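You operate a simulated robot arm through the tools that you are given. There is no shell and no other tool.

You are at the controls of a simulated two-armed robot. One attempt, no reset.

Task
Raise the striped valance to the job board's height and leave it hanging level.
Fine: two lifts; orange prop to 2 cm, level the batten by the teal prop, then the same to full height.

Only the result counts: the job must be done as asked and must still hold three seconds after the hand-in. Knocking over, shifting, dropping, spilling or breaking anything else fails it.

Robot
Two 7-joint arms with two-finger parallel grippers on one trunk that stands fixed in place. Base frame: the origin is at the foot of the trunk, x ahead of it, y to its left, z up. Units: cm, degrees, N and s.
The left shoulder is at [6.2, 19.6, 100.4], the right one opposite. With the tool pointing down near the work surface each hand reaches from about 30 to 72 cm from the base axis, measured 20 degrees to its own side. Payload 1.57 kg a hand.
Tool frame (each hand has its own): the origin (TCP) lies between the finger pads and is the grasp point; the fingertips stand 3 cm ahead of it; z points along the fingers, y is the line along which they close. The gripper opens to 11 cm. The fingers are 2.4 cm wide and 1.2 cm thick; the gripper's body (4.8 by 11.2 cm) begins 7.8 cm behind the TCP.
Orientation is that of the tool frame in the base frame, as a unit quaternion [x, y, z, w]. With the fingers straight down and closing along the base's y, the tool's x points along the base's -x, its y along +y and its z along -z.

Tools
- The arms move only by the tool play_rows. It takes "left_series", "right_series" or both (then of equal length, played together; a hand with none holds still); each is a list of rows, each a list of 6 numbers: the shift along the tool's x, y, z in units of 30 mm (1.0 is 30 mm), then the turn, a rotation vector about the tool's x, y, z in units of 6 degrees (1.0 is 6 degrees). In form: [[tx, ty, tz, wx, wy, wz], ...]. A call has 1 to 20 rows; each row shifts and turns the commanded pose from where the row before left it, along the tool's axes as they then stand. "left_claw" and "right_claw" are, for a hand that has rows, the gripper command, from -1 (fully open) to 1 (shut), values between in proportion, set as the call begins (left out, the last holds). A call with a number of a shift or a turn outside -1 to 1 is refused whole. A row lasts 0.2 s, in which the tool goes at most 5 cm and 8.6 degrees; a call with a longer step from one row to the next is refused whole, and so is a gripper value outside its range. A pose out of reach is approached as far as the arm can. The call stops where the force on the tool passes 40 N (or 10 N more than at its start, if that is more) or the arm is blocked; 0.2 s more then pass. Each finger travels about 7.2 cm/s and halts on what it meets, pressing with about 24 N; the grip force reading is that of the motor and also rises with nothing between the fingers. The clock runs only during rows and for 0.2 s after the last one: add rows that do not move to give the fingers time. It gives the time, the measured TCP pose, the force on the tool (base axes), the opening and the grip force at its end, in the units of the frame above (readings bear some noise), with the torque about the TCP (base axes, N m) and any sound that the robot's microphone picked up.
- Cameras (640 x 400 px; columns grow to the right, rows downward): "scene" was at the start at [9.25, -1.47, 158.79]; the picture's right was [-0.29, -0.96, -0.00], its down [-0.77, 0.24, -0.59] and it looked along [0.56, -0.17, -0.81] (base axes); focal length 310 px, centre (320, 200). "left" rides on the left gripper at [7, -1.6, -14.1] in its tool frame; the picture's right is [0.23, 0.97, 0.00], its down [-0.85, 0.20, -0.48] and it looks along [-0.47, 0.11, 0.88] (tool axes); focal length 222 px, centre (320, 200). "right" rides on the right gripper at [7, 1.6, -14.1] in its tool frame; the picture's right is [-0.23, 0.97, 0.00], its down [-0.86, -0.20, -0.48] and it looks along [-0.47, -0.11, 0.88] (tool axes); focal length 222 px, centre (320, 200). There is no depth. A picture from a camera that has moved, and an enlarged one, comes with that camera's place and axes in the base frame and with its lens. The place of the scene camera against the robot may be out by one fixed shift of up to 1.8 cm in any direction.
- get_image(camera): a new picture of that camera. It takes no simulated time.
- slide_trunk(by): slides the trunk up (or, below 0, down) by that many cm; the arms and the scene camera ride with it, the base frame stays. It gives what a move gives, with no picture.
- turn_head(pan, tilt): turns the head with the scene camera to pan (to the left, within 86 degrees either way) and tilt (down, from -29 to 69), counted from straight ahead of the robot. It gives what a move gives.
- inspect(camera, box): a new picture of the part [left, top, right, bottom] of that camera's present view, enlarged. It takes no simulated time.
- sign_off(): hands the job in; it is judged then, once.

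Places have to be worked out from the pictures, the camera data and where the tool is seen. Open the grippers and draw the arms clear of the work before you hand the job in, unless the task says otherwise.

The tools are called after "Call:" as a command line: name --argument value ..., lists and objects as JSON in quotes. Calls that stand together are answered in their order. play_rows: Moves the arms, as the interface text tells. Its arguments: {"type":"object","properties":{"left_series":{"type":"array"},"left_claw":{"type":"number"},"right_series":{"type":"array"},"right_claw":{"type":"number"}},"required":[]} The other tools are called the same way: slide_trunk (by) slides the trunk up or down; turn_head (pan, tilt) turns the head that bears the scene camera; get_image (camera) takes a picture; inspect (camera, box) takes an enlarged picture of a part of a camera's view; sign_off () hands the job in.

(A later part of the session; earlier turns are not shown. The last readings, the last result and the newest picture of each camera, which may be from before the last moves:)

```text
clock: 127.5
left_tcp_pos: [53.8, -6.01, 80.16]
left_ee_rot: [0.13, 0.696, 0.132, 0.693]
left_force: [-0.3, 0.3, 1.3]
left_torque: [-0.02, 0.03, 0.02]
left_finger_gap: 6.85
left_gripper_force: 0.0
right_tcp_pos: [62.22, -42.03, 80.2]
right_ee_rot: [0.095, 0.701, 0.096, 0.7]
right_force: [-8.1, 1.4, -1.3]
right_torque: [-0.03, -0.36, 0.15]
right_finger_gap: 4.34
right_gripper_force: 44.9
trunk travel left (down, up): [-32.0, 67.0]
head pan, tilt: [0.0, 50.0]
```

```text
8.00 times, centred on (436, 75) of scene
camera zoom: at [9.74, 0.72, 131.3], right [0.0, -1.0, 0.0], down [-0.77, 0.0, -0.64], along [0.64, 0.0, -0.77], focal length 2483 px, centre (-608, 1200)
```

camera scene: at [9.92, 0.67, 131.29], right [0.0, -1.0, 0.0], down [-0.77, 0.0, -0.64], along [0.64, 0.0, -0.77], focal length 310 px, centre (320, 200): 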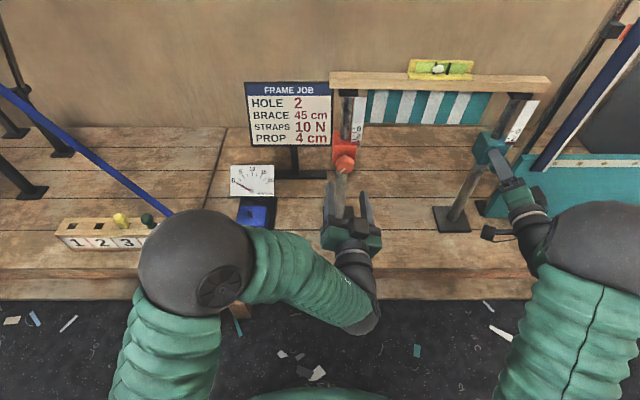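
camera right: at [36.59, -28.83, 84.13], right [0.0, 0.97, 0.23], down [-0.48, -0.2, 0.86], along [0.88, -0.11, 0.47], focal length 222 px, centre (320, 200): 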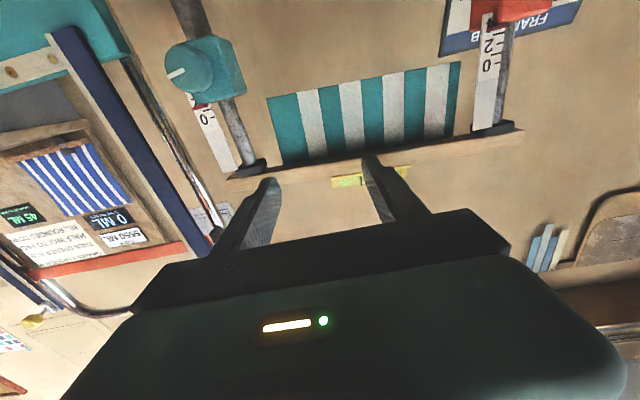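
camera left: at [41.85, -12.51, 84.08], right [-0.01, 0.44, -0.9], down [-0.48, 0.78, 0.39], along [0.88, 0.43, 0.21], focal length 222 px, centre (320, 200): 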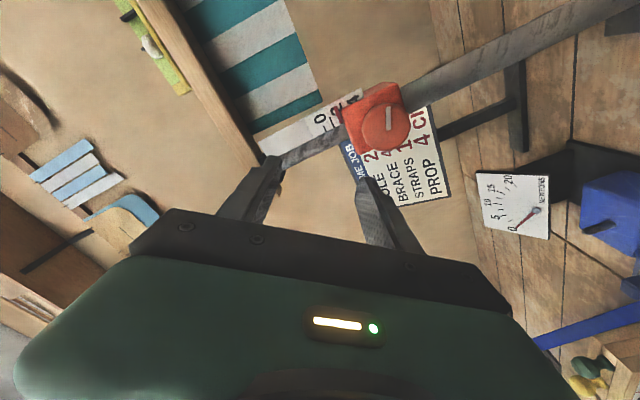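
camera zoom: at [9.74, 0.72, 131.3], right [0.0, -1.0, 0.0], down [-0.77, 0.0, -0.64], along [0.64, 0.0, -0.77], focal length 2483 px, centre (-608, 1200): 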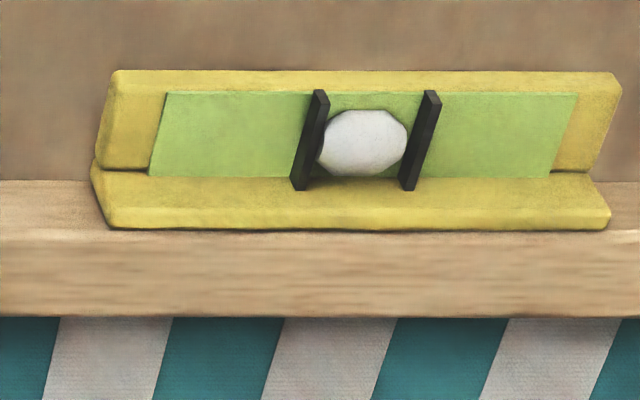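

Offset about -2 px. I'll ease the axial load and add 4.5°, then check the bubble and the batten edge.

Call:
play_rows --right_series '[[0, 0.005, -0.025, 0, 0, 0.25], [0, 0, 0, 0, 0, 0.25], [0, 0, 0, 0, 0, 0.25], [0, 0, 0, 0, 0, 0]]'

Call:
inspect --camera "scene" --box '[416, 60, 456, 85]'

Call:
inspect --camera "scene" --box '[325, 60, 405, 110]'

Call:
inspect --camera "scene" --box '[480, 60, 560, 110]'

```text
clock: 128.5
left_tcp_pos: [53.86, -5.98, 80.24]
left_ee_rot: [0.129, 0.697, 0.134, 0.693]
left_force: [0.0, 0.8, 0.6]
left_torque: [0.0, 0.03, 0.01]
left_finger_gap: 6.88
left_gripper_force: 0.1
right_tcp_pos: [62.3, -42.1, 80.23]
right_ee_rot: [0.123, 0.697, 0.124, 0.695]
right_force: [-1.4, 4.9, -2.4]
right_torque: [-0.01, -0.14, 0.18]
right_finger_gap: 4.34
right_gripper_force: 45.3
trunk travel left (down, up): [-32.0, 67.0]
head pan, tilt: [0.0, 50.0]
```

```text
16.00 times, centred on (436, 72) of scene
camera zoom: at [9.95, 0.77, 131.28], right [0.0, -1.0, 0.0], down [-0.77, 0.0, -0.64], along [0.64, 0.0, -0.77], focal length 4967 px, centre (-1536, 2240)
```

zoom: 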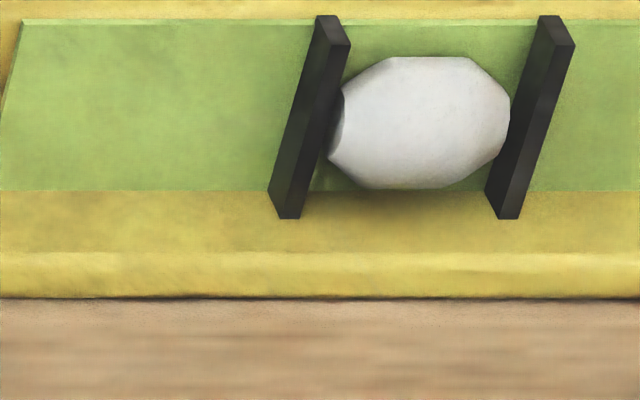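

```text
8.00 times, centred on (365, 85) of scene
camera zoom: at [9.95, 0.77, 131.28], right [0.0, -1.0, 0.0], down [-0.77, 0.0, -0.64], along [0.64, 0.0, -0.77], focal length 2483 px, centre (-40, 1120)
```

zoom: 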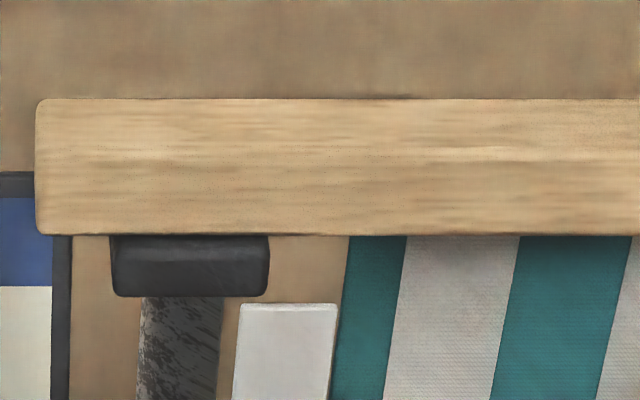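

```text
8.00 times, centred on (520, 85) of scene
camera zoom: at [9.95, 0.77, 131.28], right [0.0, -1.0, 0.0], down [-0.77, 0.0, -0.64], along [0.64, 0.0, -0.77], focal length 2483 px, centre (-1280, 1120)
```

zoom: 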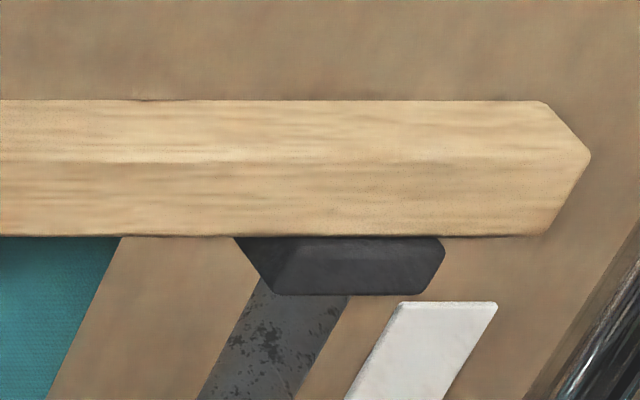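

The bubble is centred between the marks and the batten's edge is level within about 0.05 cm across its length. Releasing the teal knob and re-checking.

Call:
play_rows --right_series '[[0, 0, 0, 0, 0, 0], [0, 0, 0, 0, 0, 0], [0, 0, 0, 0, 0, 0]]' --right_claw -0.25

Call:
play_rows --right_series '[[0, 0, -0.5, 0, 0, 0], [0, 0, -0.7, 0, 0, 0], [0, 0, -0.8, 0, 0, -0.5], [0, 0, -0.8, 0, 0, -0.5], [0, 0, 0, 0, 0, -0.7], [0, 0, 0, 0, 0, -0.7], [0, 0, 0, 0, 0, -0.7], [0, 0, 0, 0, 0, -0.2], [0, 0, 0, 0, 0, 0]]'

Call:
inspect --camera "scene" --box '[416, 60, 456, 85]'

Call:
get_image --camera "scene"

```text
clock: 129.3
left_tcp_pos: [53.88, -5.98, 80.2]
left_ee_rot: [0.13, 0.697, 0.133, 0.693]
left_force: [0.6, 0.3, -0.5]
left_torque: [-0.04, -0.01, -0.01]
left_finger_gap: 6.87
left_gripper_force: 0.1
right_tcp_pos: [62.29, -42.13, 80.28]
right_ee_rot: [0.122, 0.697, 0.125, 0.696]
right_force: [0.3, 0.7, 0.1]
right_torque: [0.0, 0.02, -0.01]
right_finger_gap: 6.87
right_gripper_force: 0.1
trunk travel left (down, up): [-32.0, 67.0]
head pan, tilt: [0.0, 50.0]
```

```text
clock: 131.3
left_tcp_pos: [53.71, -5.96, 80.07]
left_ee_rot: [0.131, 0.696, 0.133, 0.693]
left_force: [0.0, -0.5, -0.2]
left_torque: [0.01, 0.02, 0.02]
left_finger_gap: 6.87
left_gripper_force: 0.1
right_tcp_pos: [53.92, -41.99, 80.18]
right_ee_rot: [0.001, 0.708, 0.003, 0.707]
right_force: [-0.6, 0.4, 0.2]
right_torque: [-0.01, 0.01, 0.02]
right_finger_gap: 6.9
right_gripper_force: 0.1
trunk travel left (down, up): [-32.0, 67.0]
head pan, tilt: [0.0, 50.0]
```

```text
16.00 times, centred on (436, 72) of scene
camera zoom: at [9.9, 0.68, 131.29], right [0.0, -1.0, 0.0], down [-0.77, 0.0, -0.64], along [0.64, 0.0, -0.77], focal length 4967 px, centre (-1536, 2240)
```

zoom: 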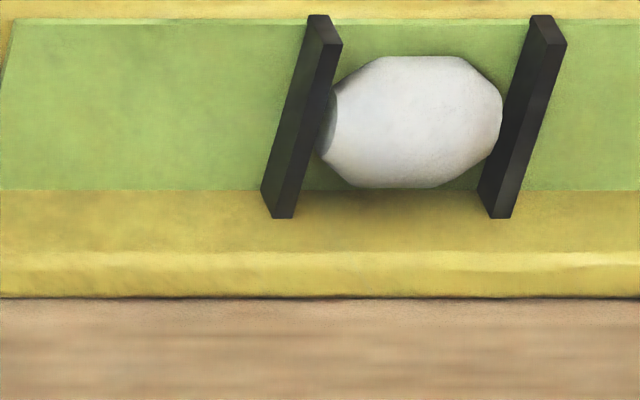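

```text
taken
camera scene: at [9.9, 0.68, 131.29], right [0.0, -1.0, 0.0], down [-0.77, 0.0, -0.64], along [0.64, 0.0, -0.77], focal length 310 px, centre (320, 200)
```

scene: 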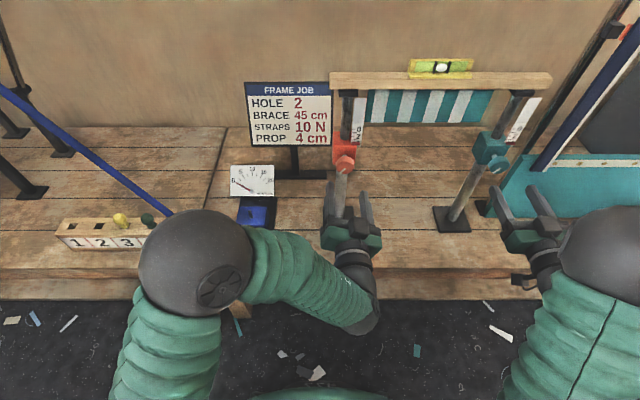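

Nothing moved on release. For final verification I'll raise the right hand's camera to the level view of both scales.

Call:
play_rows --right_series '[[0, 0, -0.5, 0, 0, 0], [0, 0, -0.5, 0, 0, 0], [-0.6, 0.645, 0, 0, 0, 0], [-0.6, 0.645, 0, 0, 0, 0], [-0.6, 0.645, 0, 0, 0, 0], [-0.6, 0.645, 0, 0, 0, 0], [-0.6, 0.645, 0, 0, 0, 0], [-0.6, 0.645, 0, 0, 0, 0], [0, 0, 0, 0, 0, 0]]'

Call:
get_image --camera "right"

Call:
inspect --camera "right" --box '[488, 18, 520, 48]'

Call:
inspect --camera "right" --box '[175, 80, 235, 120]'

```text
clock: 133.3
left_tcp_pos: [53.87, -6.05, 80.19]
left_ee_rot: [0.13, 0.697, 0.134, 0.693]
left_force: [0.2, 0.0, -0.7]
left_torque: [-0.01, -0.05, 0.02]
left_finger_gap: 6.87
left_gripper_force: 0.0
right_tcp_pos: [50.75, -30.58, 91.06]
right_ee_rot: [0.002, 0.708, 0.003, 0.706]
right_force: [0.4, -0.2, 0.0]
right_torque: [-0.01, 0.0, 0.0]
right_finger_gap: 6.89
right_gripper_force: 0.0
trunk travel left (down, up): [-32.0, 67.0]
head pan, tilt: [0.0, 50.0]
```

```text
taken
camera right: at [36.47, -28.89, 84.08], right [0.0, 0.97, 0.23], down [-0.48, -0.2, 0.86], along [0.88, -0.11, 0.46], focal length 222 px, centre (320, 200)
```

right: 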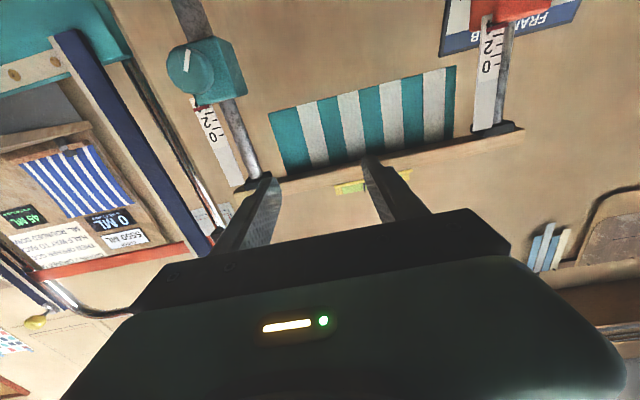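

```text
13.33 times, centred on (504, 33) of right
camera zoom: at [36.47, -28.89, 84.08], right [0.0, 0.97, 0.23], down [-0.48, -0.2, 0.86], along [0.88, -0.11, 0.46], focal length 2962 px, centre (-2133, 2427)
```

zoom: 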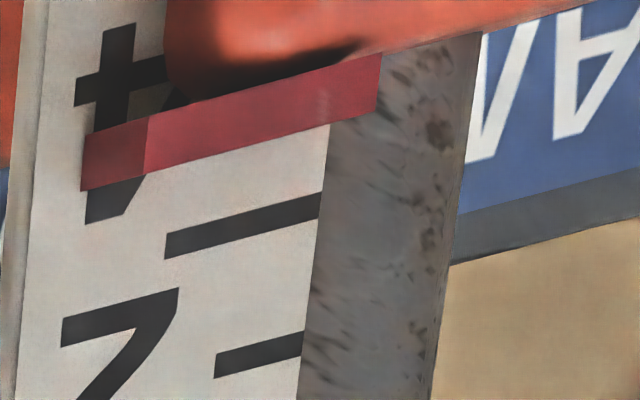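

```text
10.00 times, centred on (205, 100) of right
camera zoom: at [36.47, -28.89, 84.08], right [0.0, 0.97, 0.23], down [-0.48, -0.2, 0.86], along [0.88, -0.11, 0.46], focal length 2221 px, centre (1470, 1200)
```

zoom: 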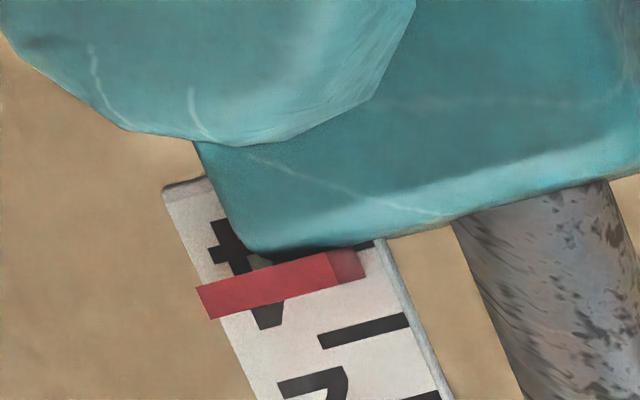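

The orange scale now reads about 3.77 and teal about 3.81: the batten is level, but orange has sunk about 0.23 since I set it to 4.0. I'll wait 4 s and re-read to see whether it creeps with time or moved only while teal was raised.

Call:
play_rows --right_series '[[0, 0, 0, 0, 0, 0], [0, 0, 0, 0, 0, 0], [0, 0, 0, 0, 0, 0], [0, 0, 0, 0, 0, 0], [0, 0, 0, 0, 0, 0], [0, 0, 0, 0, 0, 0], [0, 0, 0, 0, 0, 0], [0, 0, 0, 0, 0, 0], [0, 0, 0, 0, 0, 0], [0, 0, 0, 0, 0, 0], [0, 0, 0, 0, 0, 0], [0, 0, 0, 0, 0, 0], [0, 0, 0, 0, 0, 0], [0, 0, 0, 0, 0, 0], [0, 0, 0, 0, 0, 0], [0, 0, 0, 0, 0, 0], [0, 0, 0, 0, 0, 0], [0, 0, 0, 0, 0, 0], [0, 0, 0, 0, 0, 0], [0, 0, 0, 0, 0, 0]]'

Call:
inspect --camera "right" --box '[488, 18, 520, 48]'

Call:
inspect --camera "right" --box '[175, 80, 235, 120]'

```text
clock: 137.5
left_tcp_pos: [53.73, -6.05, 80.19]
left_ee_rot: [0.131, 0.697, 0.133, 0.693]
left_force: [-0.3, -0.2, 0.4]
left_torque: [-0.01, -0.01, -0.01]
left_finger_gap: 6.87
left_gripper_force: 0.1
right_tcp_pos: [50.69, -30.51, 91.06]
right_ee_rot: [0.001, 0.708, 0.003, 0.707]
right_force: [0.1, 0.7, -0.1]
right_torque: [-0.02, 0.01, -0.01]
right_finger_gap: 6.87
right_gripper_force: 0.1
trunk travel left (down, up): [-32.0, 67.0]
head pan, tilt: [0.0, 50.0]
```

```text
13.33 times, centred on (504, 33) of right
camera zoom: at [36.45, -28.89, 84.09], right [0.0, 0.97, 0.23], down [-0.48, -0.2, 0.85], along [0.88, -0.11, 0.46], focal length 2962 px, centre (-2133, 2427)
```

zoom: 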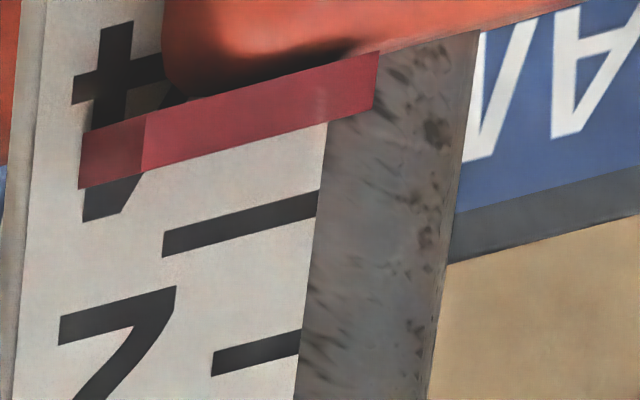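

```text
10.00 times, centred on (205, 100) of right
camera zoom: at [36.45, -28.89, 84.09], right [0.0, 0.97, 0.23], down [-0.48, -0.2, 0.85], along [0.88, -0.11, 0.46], focal length 2221 px, centre (1470, 1200)
```

zoom: 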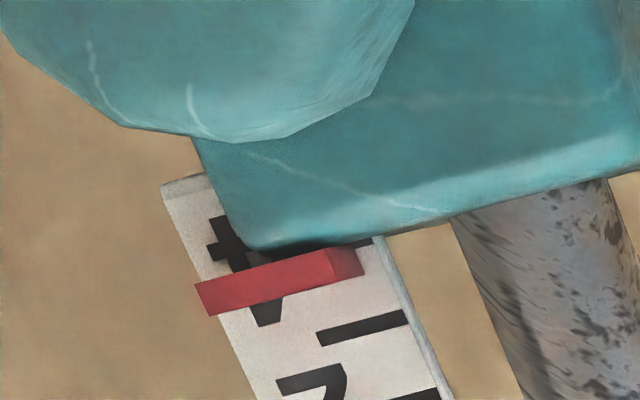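

No creep over 4 s, so orange gave way only while the teal side was being lifted (about a tenth of that lift). I'll top up orange by about 0.25 cm, starting by winding the left hand back and re-approaching.

Call:
play_rows --left_series '[[0, 0, 0, 0, 0, -0.8], [0, 0, 0, 0, 0, -0.8], [0, 0, 0, 0, 0, -0.8], [0, 0, 0, 0, 0, -0.8], [0, 0, 0, 0, 0, -0.8], [0, 0, 0, 0, 0, -0.8], [0, 0, 0, 0, 0, -0.8], [0, 0, 0, 0, 0, 0]]'

Call:
inspect --camera "left" --box '[240, 60, 400, 220]'

```text
clock: 139.3
left_tcp_pos: [53.72, -6.05, 80.2]
left_ee_rot: [-0.077, 0.704, -0.073, 0.702]
left_force: [-0.7, 0.4, 0.8]
left_torque: [0.05, 0.01, 0.0]
left_finger_gap: 6.87
left_gripper_force: 0.0
right_tcp_pos: [50.7, -30.55, 91.04]
right_ee_rot: [0.002, 0.708, 0.002, 0.706]
right_force: [0.0, 1.0, 0.2]
right_torque: [-0.02, 0.0, -0.02]
right_finger_gap: 6.87
right_gripper_force: 0.2
trunk travel left (down, up): [-32.0, 67.0]
head pan, tilt: [0.0, 50.0]
```

```text
2.50 times, centred on (320, 140) of left
camera zoom: at [39.52, -9.18, 73.83], right [-0.01, 0.9, -0.43], down [-0.48, 0.37, 0.8], along [0.88, 0.21, 0.43], focal length 555 px, centre (320, 350)
```

zoom: 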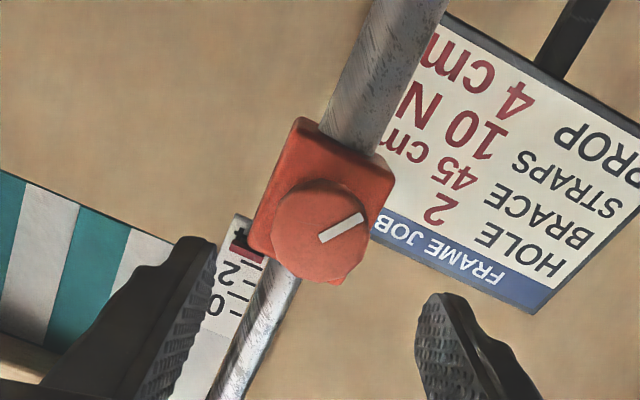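

Aligned at -12° roll. Advancing to the orange knob and closing.

Call:
play_rows --left_series '[[0, 0, 0.5, 0, 0, 0], [0, 0, 0.5, 0, 0, 0], [0, 0, 0.5, 0, 0, 0], [0, 0, 0.5, 0, 0, 0], [0, 0, 0.4, 0, 0, 0], [0, 0, 0.3, 0, 0, 0], [0, 0, 0.15, 0, 0, 0], [0, 0, 0, 0, 0, 0]]'

Call:
play_rows --left_series '[[0, 0, 0, 0, 0, 0], [0, 0, 0, 0, 0, 0], [0, 0, 0, 0, 0, 0]]' --left_claw 1

Call:
inspect --camera "right" --box '[488, 18, 520, 48]'

```text
clock: 141.1
left_tcp_pos: [62.45, -5.99, 80.33]
left_ee_rot: [-0.076, 0.704, -0.072, 0.702]
left_force: [-0.1, -0.1, 0.1]
left_torque: [-0.02, -0.03, 0.01]
left_finger_gap: 6.89
left_gripper_force: 0.1
right_tcp_pos: [50.7, -30.49, 91.1]
right_ee_rot: [0.0, 0.708, 0.003, 0.707]
right_force: [0.1, -0.9, 0.8]
right_torque: [-0.01, 0.02, 0.01]
right_finger_gap: 6.89
right_gripper_force: 0.0
trunk travel left (down, up): [-32.0, 67.0]
head pan, tilt: [0.0, 50.0]
```

```text
clock: 141.9
left_tcp_pos: [62.34, -6.1, 80.16]
left_ee_rot: [-0.078, 0.704, -0.073, 0.702]
left_force: [1.4, -0.5, 0.2]
left_torque: [-0.02, 0.0, -0.08]
left_finger_gap: 4.34
left_gripper_force: 45.3
right_tcp_pos: [50.74, -30.48, 91.01]
right_ee_rot: [0.003, 0.708, 0.001, 0.706]
right_force: [0.7, 0.9, 0.1]
right_torque: [-0.01, -0.01, 0.01]
right_finger_gap: 6.89
right_gripper_force: 0.1
trunk travel left (down, up): [-32.0, 67.0]
head pan, tilt: [0.0, 50.0]
```

```text
13.33 times, centred on (504, 33) of right
camera zoom: at [36.46, -28.89, 84.09], right [0.0, 0.97, 0.23], down [-0.48, -0.2, 0.85], along [0.88, -0.11, 0.46], focal length 2962 px, centre (-2133, 2427)
```

zoom: 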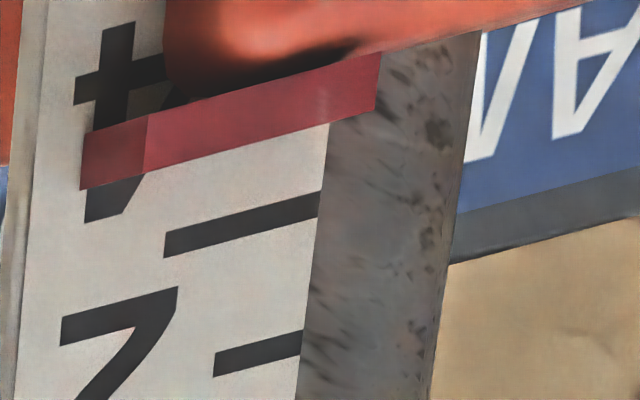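

Gripped with no load and the reading still at 3.77. Turning 16° slowly.

Call:
play_rows --left_series '[[0, 0, 0, 0, 0, 0.45], [0, 0, 0, 0, 0, 0.45], [0, 0, 0, 0, 0, 0.45], [0, 0, 0, 0, 0, 0.45], [0, 0, 0, 0, 0, 0.45], [0, 0, 0, 0, 0, 0.45], [0, 0, 0, 0, 0, 0]]'

Call:
inspect --camera "right" --box '[488, 18, 520, 48]'

Call:
inspect --camera "right" --box '[175, 80, 235, 120]'

```text
clock: 143.5
left_tcp_pos: [62.46, -6.07, 80.34]
left_ee_rot: [0.024, 0.708, 0.027, 0.705]
left_force: [6.4, -3.2, 5.1]
left_torque: [-0.03, -0.41, -0.01]
left_finger_gap: 4.33
left_gripper_force: 45.5
right_tcp_pos: [50.67, -30.6, 90.96]
right_ee_rot: [0.001, 0.708, 0.002, 0.707]
right_force: [-0.1, 0.0, -0.2]
right_torque: [0.04, 0.01, -0.01]
right_finger_gap: 6.85
right_gripper_force: 0.2
trunk travel left (down, up): [-32.0, 67.0]
head pan, tilt: [0.0, 50.0]
```

```text
13.33 times, centred on (504, 33) of right
camera zoom: at [36.47, -28.93, 84.07], right [0.0, 0.97, 0.23], down [-0.48, -0.2, 0.85], along [0.88, -0.11, 0.46], focal length 2962 px, centre (-2133, 2427)
```

zoom: 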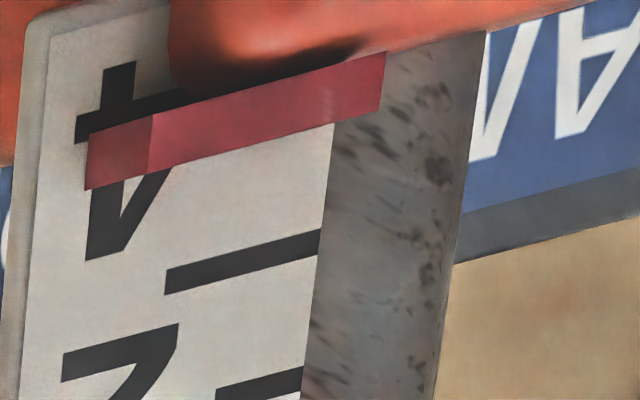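

```text
10.00 times, centred on (205, 100) of right
camera zoom: at [36.47, -28.93, 84.07], right [0.0, 0.97, 0.23], down [-0.48, -0.2, 0.85], along [0.88, -0.11, 0.46], focal length 2221 px, centre (1470, 1200)
```

zoom: 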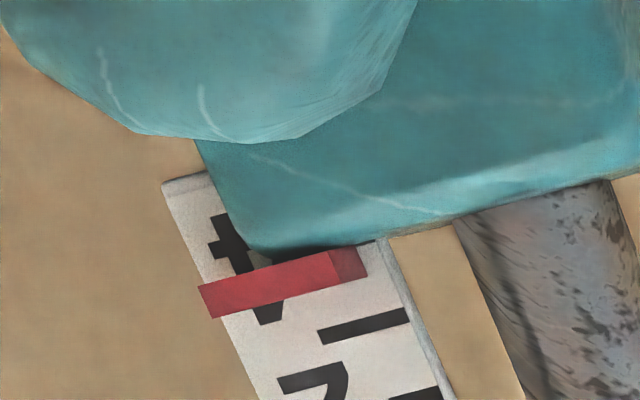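

Orange now reads 4.02. Easing the load, releasing, and retreating the left hand.

Call:
play_rows --left_series '[[-0.017, -0.013, 0.02, 0, 0, 0], [0, 0, 0, 0, 0, 0]]'

Call:
play_rows --left_series '[[0, 0, 0, 0, 0, 0], [0, 0, 0, 0, 0, 0], [0, 0, 0, 0, 0, 0]]' --left_claw -0.25

Call:
inspect --camera "right" --box '[488, 18, 520, 48]'

Call:
inspect --camera "scene" --box '[416, 60, 456, 85]'

```text
clock: 144.1
left_tcp_pos: [62.34, -6.03, 80.22]
left_ee_rot: [0.023, 0.709, 0.028, 0.705]
left_force: [2.8, -2.2, 0.5]
left_torque: [0.0, -0.41, -0.18]
left_finger_gap: 4.31
left_gripper_force: 45.4
right_tcp_pos: [50.69, -30.58, 91.08]
right_ee_rot: [0.001, 0.708, 0.002, 0.707]
right_force: [-0.2, 0.5, -0.2]
right_torque: [0.0, 0.0, 0.03]
right_finger_gap: 6.87
right_gripper_force: 0.1
trunk travel left (down, up): [-32.0, 67.0]
head pan, tilt: [0.0, 50.0]
```

```text
clock: 144.9
left_tcp_pos: [62.42, -6.1, 80.23]
left_ee_rot: [0.024, 0.708, 0.028, 0.705]
left_force: [0.6, -0.5, 1.0]
left_torque: [0.0, 0.0, 0.04]
left_finger_gap: 6.89
left_gripper_force: 0.1
right_tcp_pos: [50.73, -30.46, 91.07]
right_ee_rot: [0.001, 0.708, 0.002, 0.707]
right_force: [-0.3, -0.3, 0.4]
right_torque: [-0.01, -0.01, 0.0]
right_finger_gap: 6.88
right_gripper_force: 0.1
trunk travel left (down, up): [-32.0, 67.0]
head pan, tilt: [0.0, 50.0]
```

```text
13.33 times, centred on (504, 33) of right
camera zoom: at [36.45, -28.89, 84.09], right [0.0, 0.97, 0.23], down [-0.48, -0.2, 0.85], along [0.88, -0.11, 0.46], focal length 2962 px, centre (-2133, 2427)
```

zoom: 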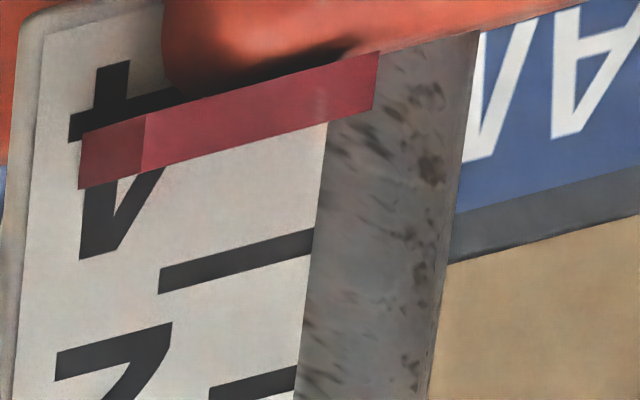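

```text
16.00 times, centred on (436, 72) of scene
camera zoom: at [9.86, 0.74, 131.3], right [0.0, -1.0, 0.0], down [-0.77, 0.0, -0.64], along [0.64, 0.0, -0.77], focal length 4967 px, centre (-1536, 2240)
```

zoom: 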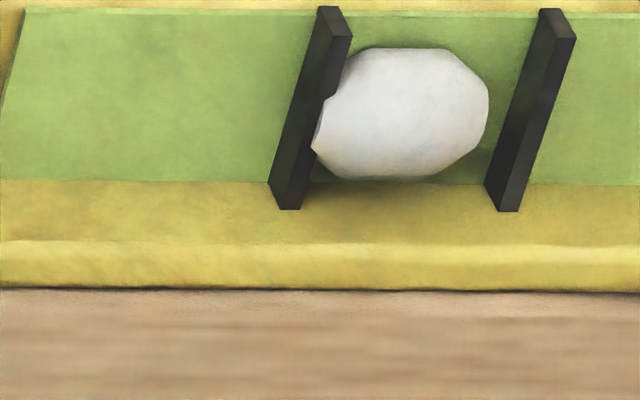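

Orange holds at about 4.03, and the bubble shows the teal side about 0.26 cm low. Retreating the left hand and returning the right hand to the teal knob with a small pre-roll.

Call:
play_rows --left_series '[[0, 0, -0.5, 0, 0, 0], [0, 0, -0.7, 0, 0, 0], [0, 0, -0.8, 0, 0, 0], [0, 0, -0.8, 0, 0, 0], [0, 0, 0, 0, 0, 0]]'

Call:
play_rows --right_series '[[0.6, -0.645, 0, 0, 0, 0], [0.6, -0.645, 0, 0, 0, 0], [0.6, -0.645, 0, 0, 0, 0], [0.6, -0.645, 0, 0, 0, 0], [0.6, -0.645, 0, 0, 0, 0], [0.6, -0.645, 0, 0, 0, 0], [0, 0, 0.5, 0, 0, -0.5], [0, 0, 0.5, 0, 0, -0.5], [0, 0, 0, 0, 0, -0.7], [0, 0, 0, 0, 0, -0.7], [0, 0, 0, 0, 0, 0]]'

Call:
inspect --camera "right" --box '[240, 60, 400, 220]'

```text
clock: 146.1
left_tcp_pos: [54.07, -6.3, 80.3]
left_ee_rot: [0.023, 0.708, 0.027, 0.705]
left_force: [0.0, -0.3, -0.6]
left_torque: [0.05, -0.01, 0.01]
left_finger_gap: 6.88
left_gripper_force: 0.0
right_tcp_pos: [50.72, -30.51, 90.82]
right_ee_rot: [0.0, 0.708, 0.003, 0.706]
right_force: [0.4, -0.6, 0.6]
right_torque: [0.02, -0.02, 0.0]
right_finger_gap: 6.86
right_gripper_force: 0.0
trunk travel left (down, up): [-32.0, 67.0]
head pan, tilt: [0.0, 50.0]
```

```text
clock: 148.5
left_tcp_pos: [54.19, -6.21, 80.3]
left_ee_rot: [0.023, 0.708, 0.027, 0.705]
left_force: [0.4, -1.2, 0.7]
left_torque: [-0.02, 0.01, -0.01]
left_finger_gap: 6.86
left_gripper_force: 0.1
right_tcp_pos: [53.95, -42.03, 80.24]
right_ee_rot: [-0.088, 0.702, -0.087, 0.701]
right_force: [-0.7, 0.0, 0.0]
right_torque: [0.01, -0.01, 0.03]
right_finger_gap: 6.88
right_gripper_force: 0.1
trunk travel left (down, up): [-32.0, 67.0]
head pan, tilt: [0.0, 50.0]
```

```text
2.50 times, centred on (320, 140) of right
camera zoom: at [39.66, -42.19, 73.05], right [0.0, 1.0, -0.02], down [-0.48, 0.02, 0.88], along [0.88, 0.01, 0.48], focal length 555 px, centre (320, 350)
```

zoom: 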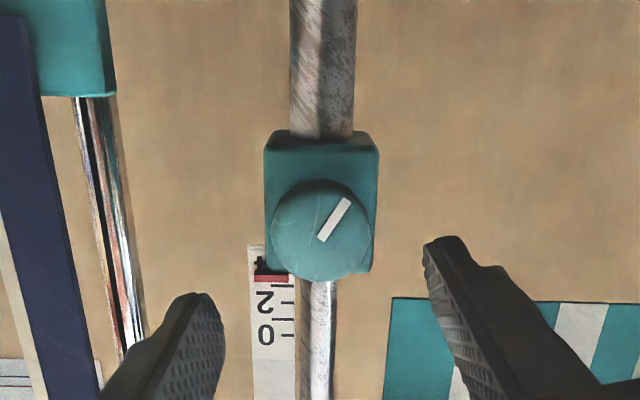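

The teal knob is on axis. Advancing 8.3 cm and closing.

Call:
play_rows --right_series '[[0, 0, 0.5, 0, 0, 0], [0, 0, 0.5, 0, 0, 0], [0, 0, 0.5, 0, 0, 0], [0, 0, 0.5, 0, 0, 0], [0, 0, 0.4, 0, 0, 0], [0, 0, 0.25, 0, 0, 0], [0, 0, 0.12, 0, 0, 0], [0, 0, 0, 0, 0, 0]]'

Call:
play_rows --right_series '[[0, 0, 0, 0, 0, 0], [0, 0, 0, 0, 0, 0], [0, 0, 0, 0, 0, 0]]' --right_claw 1

Call:
inspect --camera "scene" --box '[416, 60, 456, 85]'

```text
clock: 150.3
left_tcp_pos: [54.09, -6.24, 80.4]
left_ee_rot: [0.022, 0.708, 0.028, 0.705]
left_force: [0.1, -0.7, 0.9]
left_torque: [-0.04, 0.02, 0.03]
left_finger_gap: 6.88
left_gripper_force: 0.1
right_tcp_pos: [62.24, -42.11, 80.15]
right_ee_rot: [-0.087, 0.702, -0.087, 0.701]
right_force: [-0.2, 0.2, -0.2]
right_torque: [0.01, 0.02, -0.03]
right_finger_gap: 6.87
right_gripper_force: 0.1
trunk travel left (down, up): [-32.0, 67.0]
head pan, tilt: [0.0, 50.0]
```

```text
clock: 151.1
left_tcp_pos: [54.16, -6.07, 80.25]
left_ee_rot: [0.023, 0.708, 0.026, 0.705]
left_force: [0.1, 0.6, -0.3]
left_torque: [-0.01, 0.02, 0.01]
left_finger_gap: 6.88
left_gripper_force: 0.1
right_tcp_pos: [62.03, -42.08, 80.06]
right_ee_rot: [-0.087, 0.702, -0.085, 0.702]
right_force: [1.6, -0.2, 0.3]
right_torque: [-0.01, 0.1, -0.07]
right_finger_gap: 4.34
right_gripper_force: 44.9
trunk travel left (down, up): [-32.0, 67.0]
head pan, tilt: [0.0, 50.0]
```

```text
16.00 times, centred on (436, 72) of scene
camera zoom: at [9.94, 0.66, 131.29], right [0.0, -1.0, 0.0], down [-0.77, 0.0, -0.64], along [0.64, 0.0, -0.77], focal length 4967 px, centre (-1536, 2240)
```

zoom: 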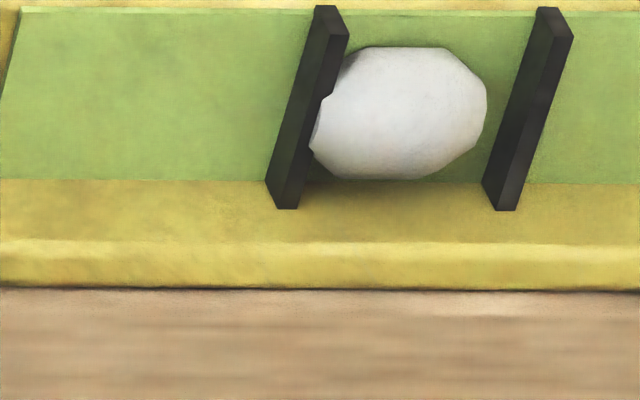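

Gripped cleanly. Turning 15° clockwise.

Call:
play_rows --right_series '[[0, 0, 0, 0, 0, 0.5], [0, 0, 0, 0, 0, 0.5], [0, 0, 0, 0, 0, 0.5], [0, 0, 0, 0, 0, 0.5], [0, 0, 0, 0, 0, 0.5], [0, 0, 0, 0, 0, 0]]'

Call:
inspect --camera "scene" --box '[416, 60, 456, 85]'

```text
clock: 152.5
left_tcp_pos: [54.06, -6.14, 80.41]
left_ee_rot: [0.023, 0.708, 0.027, 0.705]
left_force: [0.5, -0.2, -0.7]
left_torque: [-0.02, 0.03, 0.01]
left_finger_gap: 6.89
left_gripper_force: 0.0
right_tcp_pos: [62.03, -41.99, 80.11]
right_ee_rot: [0.005, 0.708, 0.007, 0.706]
right_force: [-14.4, 2.6, -4.8]
right_torque: [-0.05, 0.2, 0.14]
right_finger_gap: 4.34
right_gripper_force: 45.4
trunk travel left (down, up): [-32.0, 67.0]
head pan, tilt: [0.0, 50.0]
```

```text
16.00 times, centred on (436, 72) of scene
camera zoom: at [9.73, 0.68, 131.3], right [0.0, -1.0, 0.0], down [-0.77, 0.0, -0.64], along [0.64, 0.0, -0.77], focal length 4967 px, centre (-1536, 2240)
```

zoom: 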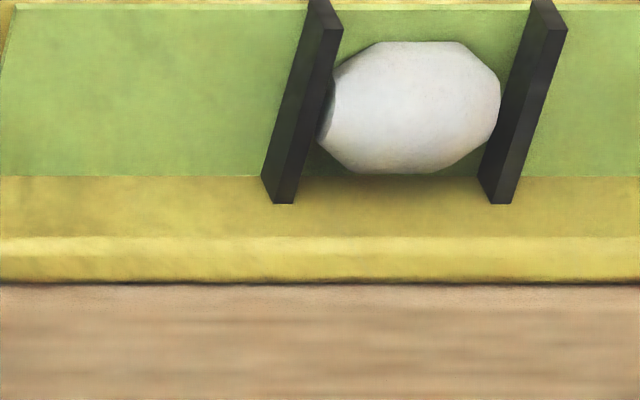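

Bubble is within about 2 px of centre at 16x. I'll ease the 15 N axial load with about 1° more turn, then release.

Call:
play_rows --right_series '[[0.015, 0.007, -0.04, 0, 0, 0.2], [0, 0, 0, 0, 0, 0], [0, 0, 0, 0, 0, 0]]'

Call:
play_rows --right_series '[[0, 0, 0, 0, 0, 0], [0, 0, 0, 0, 0, 0], [0, 0, 0, 0, 0, 0]]' --right_claw -0.25

Call:
play_rows --right_series '[[0, 0, -0.5, 0, 0, 0], [0, 0, -0.7, 0, 0, 0], [0, 0, -0.8, 0, 0, 0], [0, 0, -0.8, 0, 0, 0], [0, 0, -0.8, 0, 0, 0], [-0.6, 0.645, 0, 0, 0, 0], [-0.6, 0.645, 0, 0, 0, 0], [-0.6, 0.645, 0, 0, 0, 0], [-0.6, 0.645, 0, 0, 0, 0], [-0.6, 0.645, 0, 0, 0, 0], [-0.6, 0.645, 0, 0, 0, 0], [0, 0, 0, 0, 0, 0]]'

Call:
inspect --camera "scene" --box '[416, 60, 456, 85]'

Call:
get_image --camera "right"

```text
clock: 153.3
left_tcp_pos: [54.06, -6.19, 80.28]
left_ee_rot: [0.024, 0.708, 0.027, 0.705]
left_force: [-0.7, 0.5, 0.2]
left_torque: [-0.01, -0.02, 0.02]
left_finger_gap: 6.89
left_gripper_force: 0.1
right_tcp_pos: [62.1, -42.19, 80.15]
right_ee_rot: [0.012, 0.707, 0.014, 0.707]
right_force: [-3.4, -1.0, -0.7]
right_torque: [-0.04, 0.52, -0.22]
right_finger_gap: 4.32
right_gripper_force: 44.9
trunk travel left (down, up): [-32.0, 67.0]
head pan, tilt: [0.0, 50.0]
```

```text
clock: 154.1
left_tcp_pos: [54.15, -6.06, 80.31]
left_ee_rot: [0.023, 0.708, 0.027, 0.705]
left_force: [-0.1, -0.3, -0.3]
left_torque: [-0.03, -0.01, -0.01]
left_finger_gap: 6.88
left_gripper_force: 0.0
right_tcp_pos: [62.03, -42.0, 80.05]
right_ee_rot: [0.013, 0.707, 0.013, 0.707]
right_force: [0.0, -0.3, -0.2]
right_torque: [-0.03, 0.01, -0.02]
right_finger_gap: 6.9
right_gripper_force: 0.0
trunk travel left (down, up): [-32.0, 67.0]
head pan, tilt: [0.0, 50.0]
```

```text
clock: 156.7
left_tcp_pos: [54.09, -6.25, 80.29]
left_ee_rot: [0.024, 0.708, 0.027, 0.705]
left_force: [0.8, 0.0, -1.0]
left_torque: [0.01, 0.01, -0.02]
left_finger_gap: 6.9
left_gripper_force: 0.0
right_tcp_pos: [51.2, -30.78, 91.44]
right_ee_rot: [0.012, 0.708, 0.013, 0.706]
right_force: [0.5, -0.1, 0.6]
right_torque: [-0.02, 0.02, 0.0]
right_finger_gap: 6.89
right_gripper_force: 0.0
trunk travel left (down, up): [-32.0, 67.0]
head pan, tilt: [0.0, 50.0]
```

```text
16.00 times, centred on (436, 72) of scene
camera zoom: at [9.88, 0.72, 131.29], right [0.0, -1.0, 0.0], down [-0.77, 0.0, -0.64], along [0.64, 0.0, -0.77], focal length 4967 px, centre (-1536, 2240)
```

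zoom: 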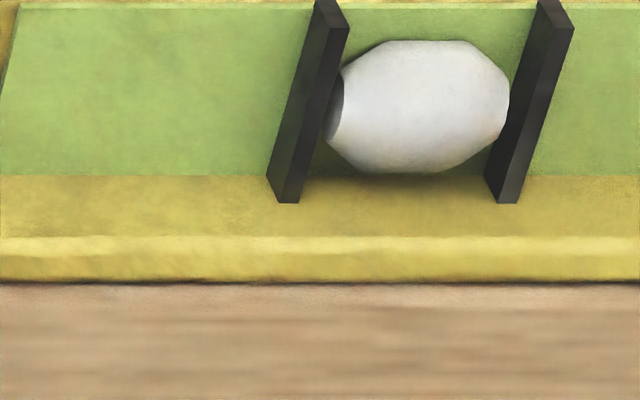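

```text
taken
camera right: at [36.98, -29.0, 84.47], right [0.0, 0.96, 0.26], down [-0.48, -0.23, 0.85], along [0.88, -0.12, 0.46], focal length 222 px, centre (320, 200)
```

right: 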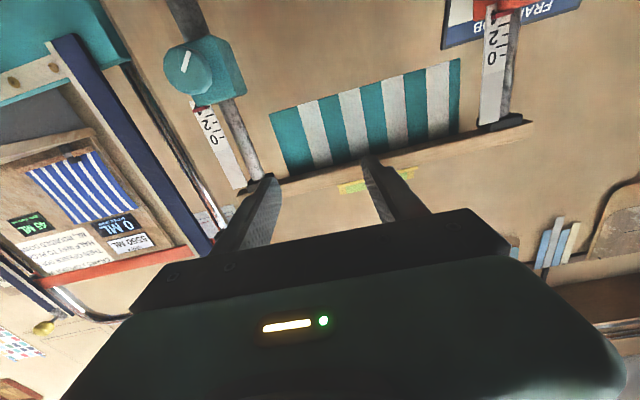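

The bubble is dead centre after release. Now the scale readings from this level view.

Call:
inspect --camera "right" --box '[490, 0, 522, 30]'

Call:
inspect --camera "right" --box '[175, 80, 235, 120]'

```text
13.33 times, centred on (506, 15) of right
camera zoom: at [36.98, -29.0, 84.47], right [0.0, 0.96, 0.26], down [-0.48, -0.23, 0.85], along [0.88, -0.12, 0.46], focal length 2962 px, centre (-2160, 2667)
```

zoom: 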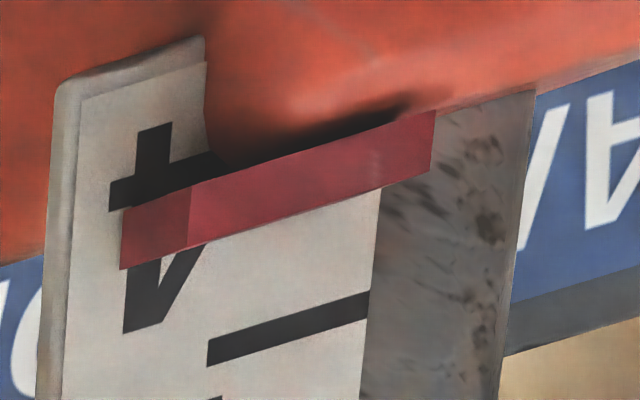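

```text
10.00 times, centred on (205, 100) of right
camera zoom: at [36.98, -29.0, 84.47], right [0.0, 0.96, 0.26], down [-0.48, -0.23, 0.85], along [0.88, -0.12, 0.46], focal length 2221 px, centre (1470, 1200)
```

zoom: 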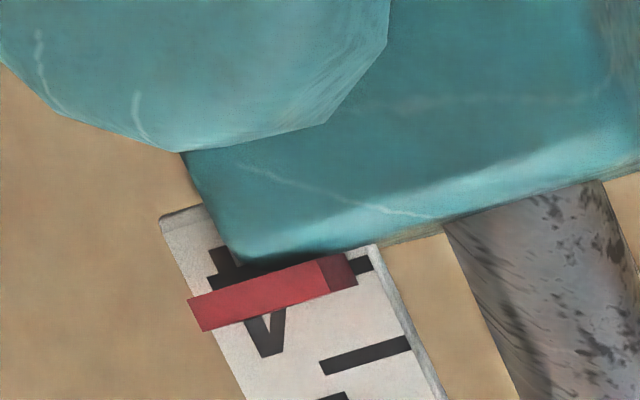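

Orange reads 3.99 and teal 4.00, with the bubble centred. Now I'll check that neither prop foot has shifted compared with my earlier picture.

Call:
inspect --camera "scene" --box '[310, 150, 410, 250]'

Call:
get_image --camera "scene"

```text
4.00 times, centred on (360, 200) of scene
camera zoom: at [9.88, 0.72, 131.29], right [0.0, -1.0, 0.0], down [-0.77, 0.0, -0.64], along [0.64, 0.0, -0.77], focal length 1242 px, centre (160, 200)
```

zoom: 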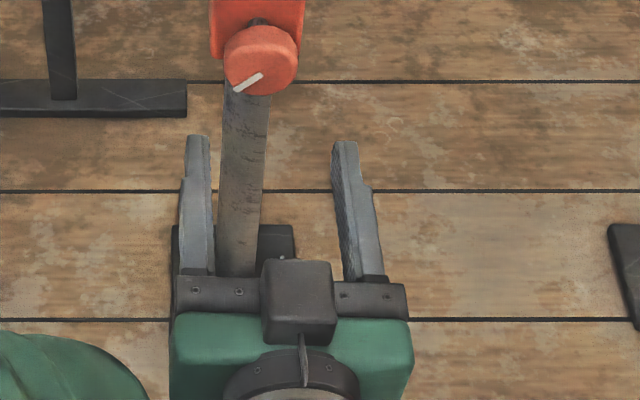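

```text
taken
camera scene: at [9.88, 0.72, 131.29], right [0.0, -1.0, 0.0], down [-0.77, 0.0, -0.64], along [0.64, 0.0, -0.77], focal length 310 px, centre (320, 200)
```

scene: 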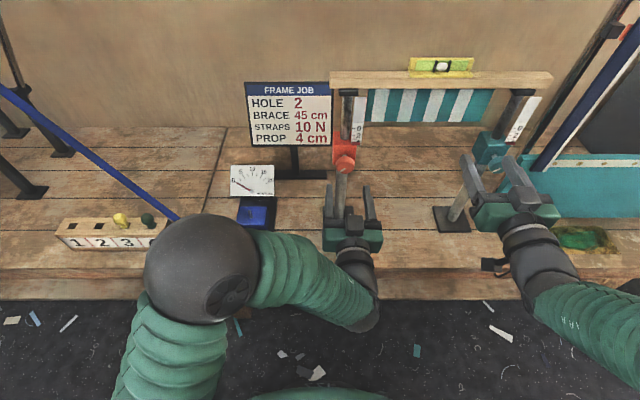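

Feet and knobs are where they were. Now I'll draw the arms clear: first the right hand, opening fully, moving back and pitching down the way it came.

Call:
play_rows --right_series '[[0.63, -0.43, 0, 0, 0, 0], [0.63, -0.43, 0, 0, 0, 0], [0.63, -0.43, 0, 0, 0, 0], [0.63, -0.43, 0, 0, 0, 0], [0, 0, -0.15, 0, 0.5, 0], [0.008, 0, -0.15, 0, 0.5, 0], [0.016, 0, -0.149, 0, 0.5, 0], [0.023, 0, -0.148, 0, 0.5, 0], [0.031, 0, -0.147, 0, 0.5, 0], [0.039, 0, -0.145, 0, 0.5, 0], [0.046, 0, -0.143, 0, 0.5, 0], [0.054, 0, -0.14, 0, 0.5, 0], [0.061, 0, -0.137, 0, 0.5, 0], [0.068, 0, -0.134, 0, 0.5, 0], [0.075, 0, -0.13, 0, 0.5, 0], [0.082, 0, -0.126, 0, 0.5, 0], [0.088, 0, -0.121, 0, 0.5, 0], [0.094, 0, -0.117, 0, 0.5, 0], [0.1, 0, -0.111, 0, 0.5, 0]]' --right_claw -1

Call:
get_image --camera "scene"

```text
clock: 160.7
left_tcp_pos: [54.16, -6.24, 80.4]
left_ee_rot: [0.023, 0.708, 0.027, 0.705]
left_force: [0.1, -0.4, 0.0]
left_torque: [0.01, 0.0, -0.01]
left_finger_gap: 6.85
left_gripper_force: 0.0
right_tcp_pos: [44.52, -35.69, 83.74]
right_ee_rot: [0.006, 0.924, 0.017, 0.382]
right_force: [0.5, 0.1, 0.9]
right_torque: [0.01, -0.04, -0.01]
right_finger_gap: 10.99
right_gripper_force: 0.1
trunk travel left (down, up): [-32.0, 67.0]
head pan, tilt: [0.0, 50.0]
```

```text
taken
camera scene: at [9.82, 0.73, 131.3], right [0.0, -1.0, 0.0], down [-0.77, 0.0, -0.64], along [0.64, 0.0, -0.77], focal length 310 px, centre (320, 200)
```

scene: 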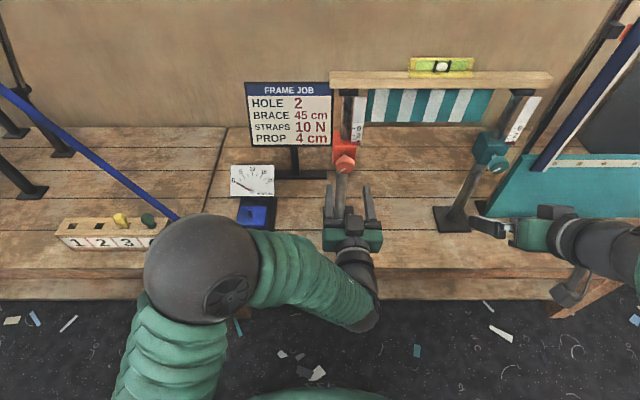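

Right hand is well clear in front of the bench. Now the left hand: sliding left and up along the path it came, then opening.

Call:
play_rows --left_series '[[0, 0.3, 0, 0, 0, 0], [-0.2, 0.6, 0, 0, 0, 0], [-0.3, 0.6, 0, 0, 0, 0], [-0.3, 0.6, 0, 0, 0, 0], [-0.3, 0.6, 0, 0, 0, 0], [-0.3, 0.6, 0, 0, 0, 0], [-0.3, 0.6, 0, 0, 0, 0], [-0.2, 0.5, 0, 0, 0, 0], [0, 0, 0, 0, 0, 0]]'

Call:
get_image --camera "scene"

```text
clock: 162.7
left_tcp_pos: [54.02, 6.55, 86.96]
left_ee_rot: [0.022, 0.708, 0.027, 0.705]
left_force: [0.4, -0.2, 0.1]
left_torque: [-0.01, 0.02, 0.0]
left_finger_gap: 6.89
left_gripper_force: 0.1
right_tcp_pos: [44.53, -35.73, 83.59]
right_ee_rot: [0.006, 0.924, 0.017, 0.382]
right_force: [0.2, 0.4, 0.2]
right_torque: [0.02, -0.01, -0.03]
right_finger_gap: 11.0
right_gripper_force: 0.0
trunk travel left (down, up): [-32.0, 67.0]
head pan, tilt: [0.0, 50.0]
```

```text
taken
camera scene: at [9.81, 0.78, 131.3], right [0.0, -1.0, 0.0], down [-0.77, 0.0, -0.64], along [0.64, 0.0, -0.77], focal length 310 px, centre (320, 200)
```

scene: 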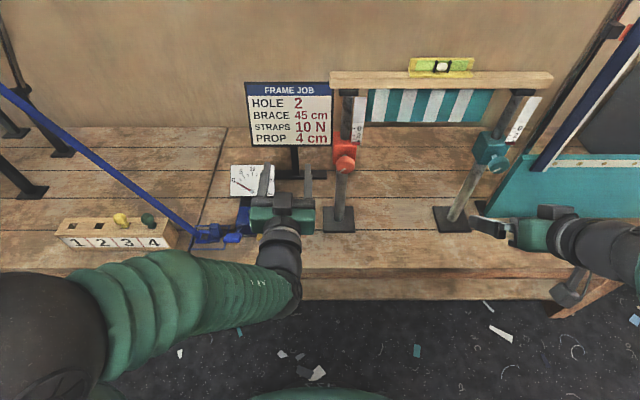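

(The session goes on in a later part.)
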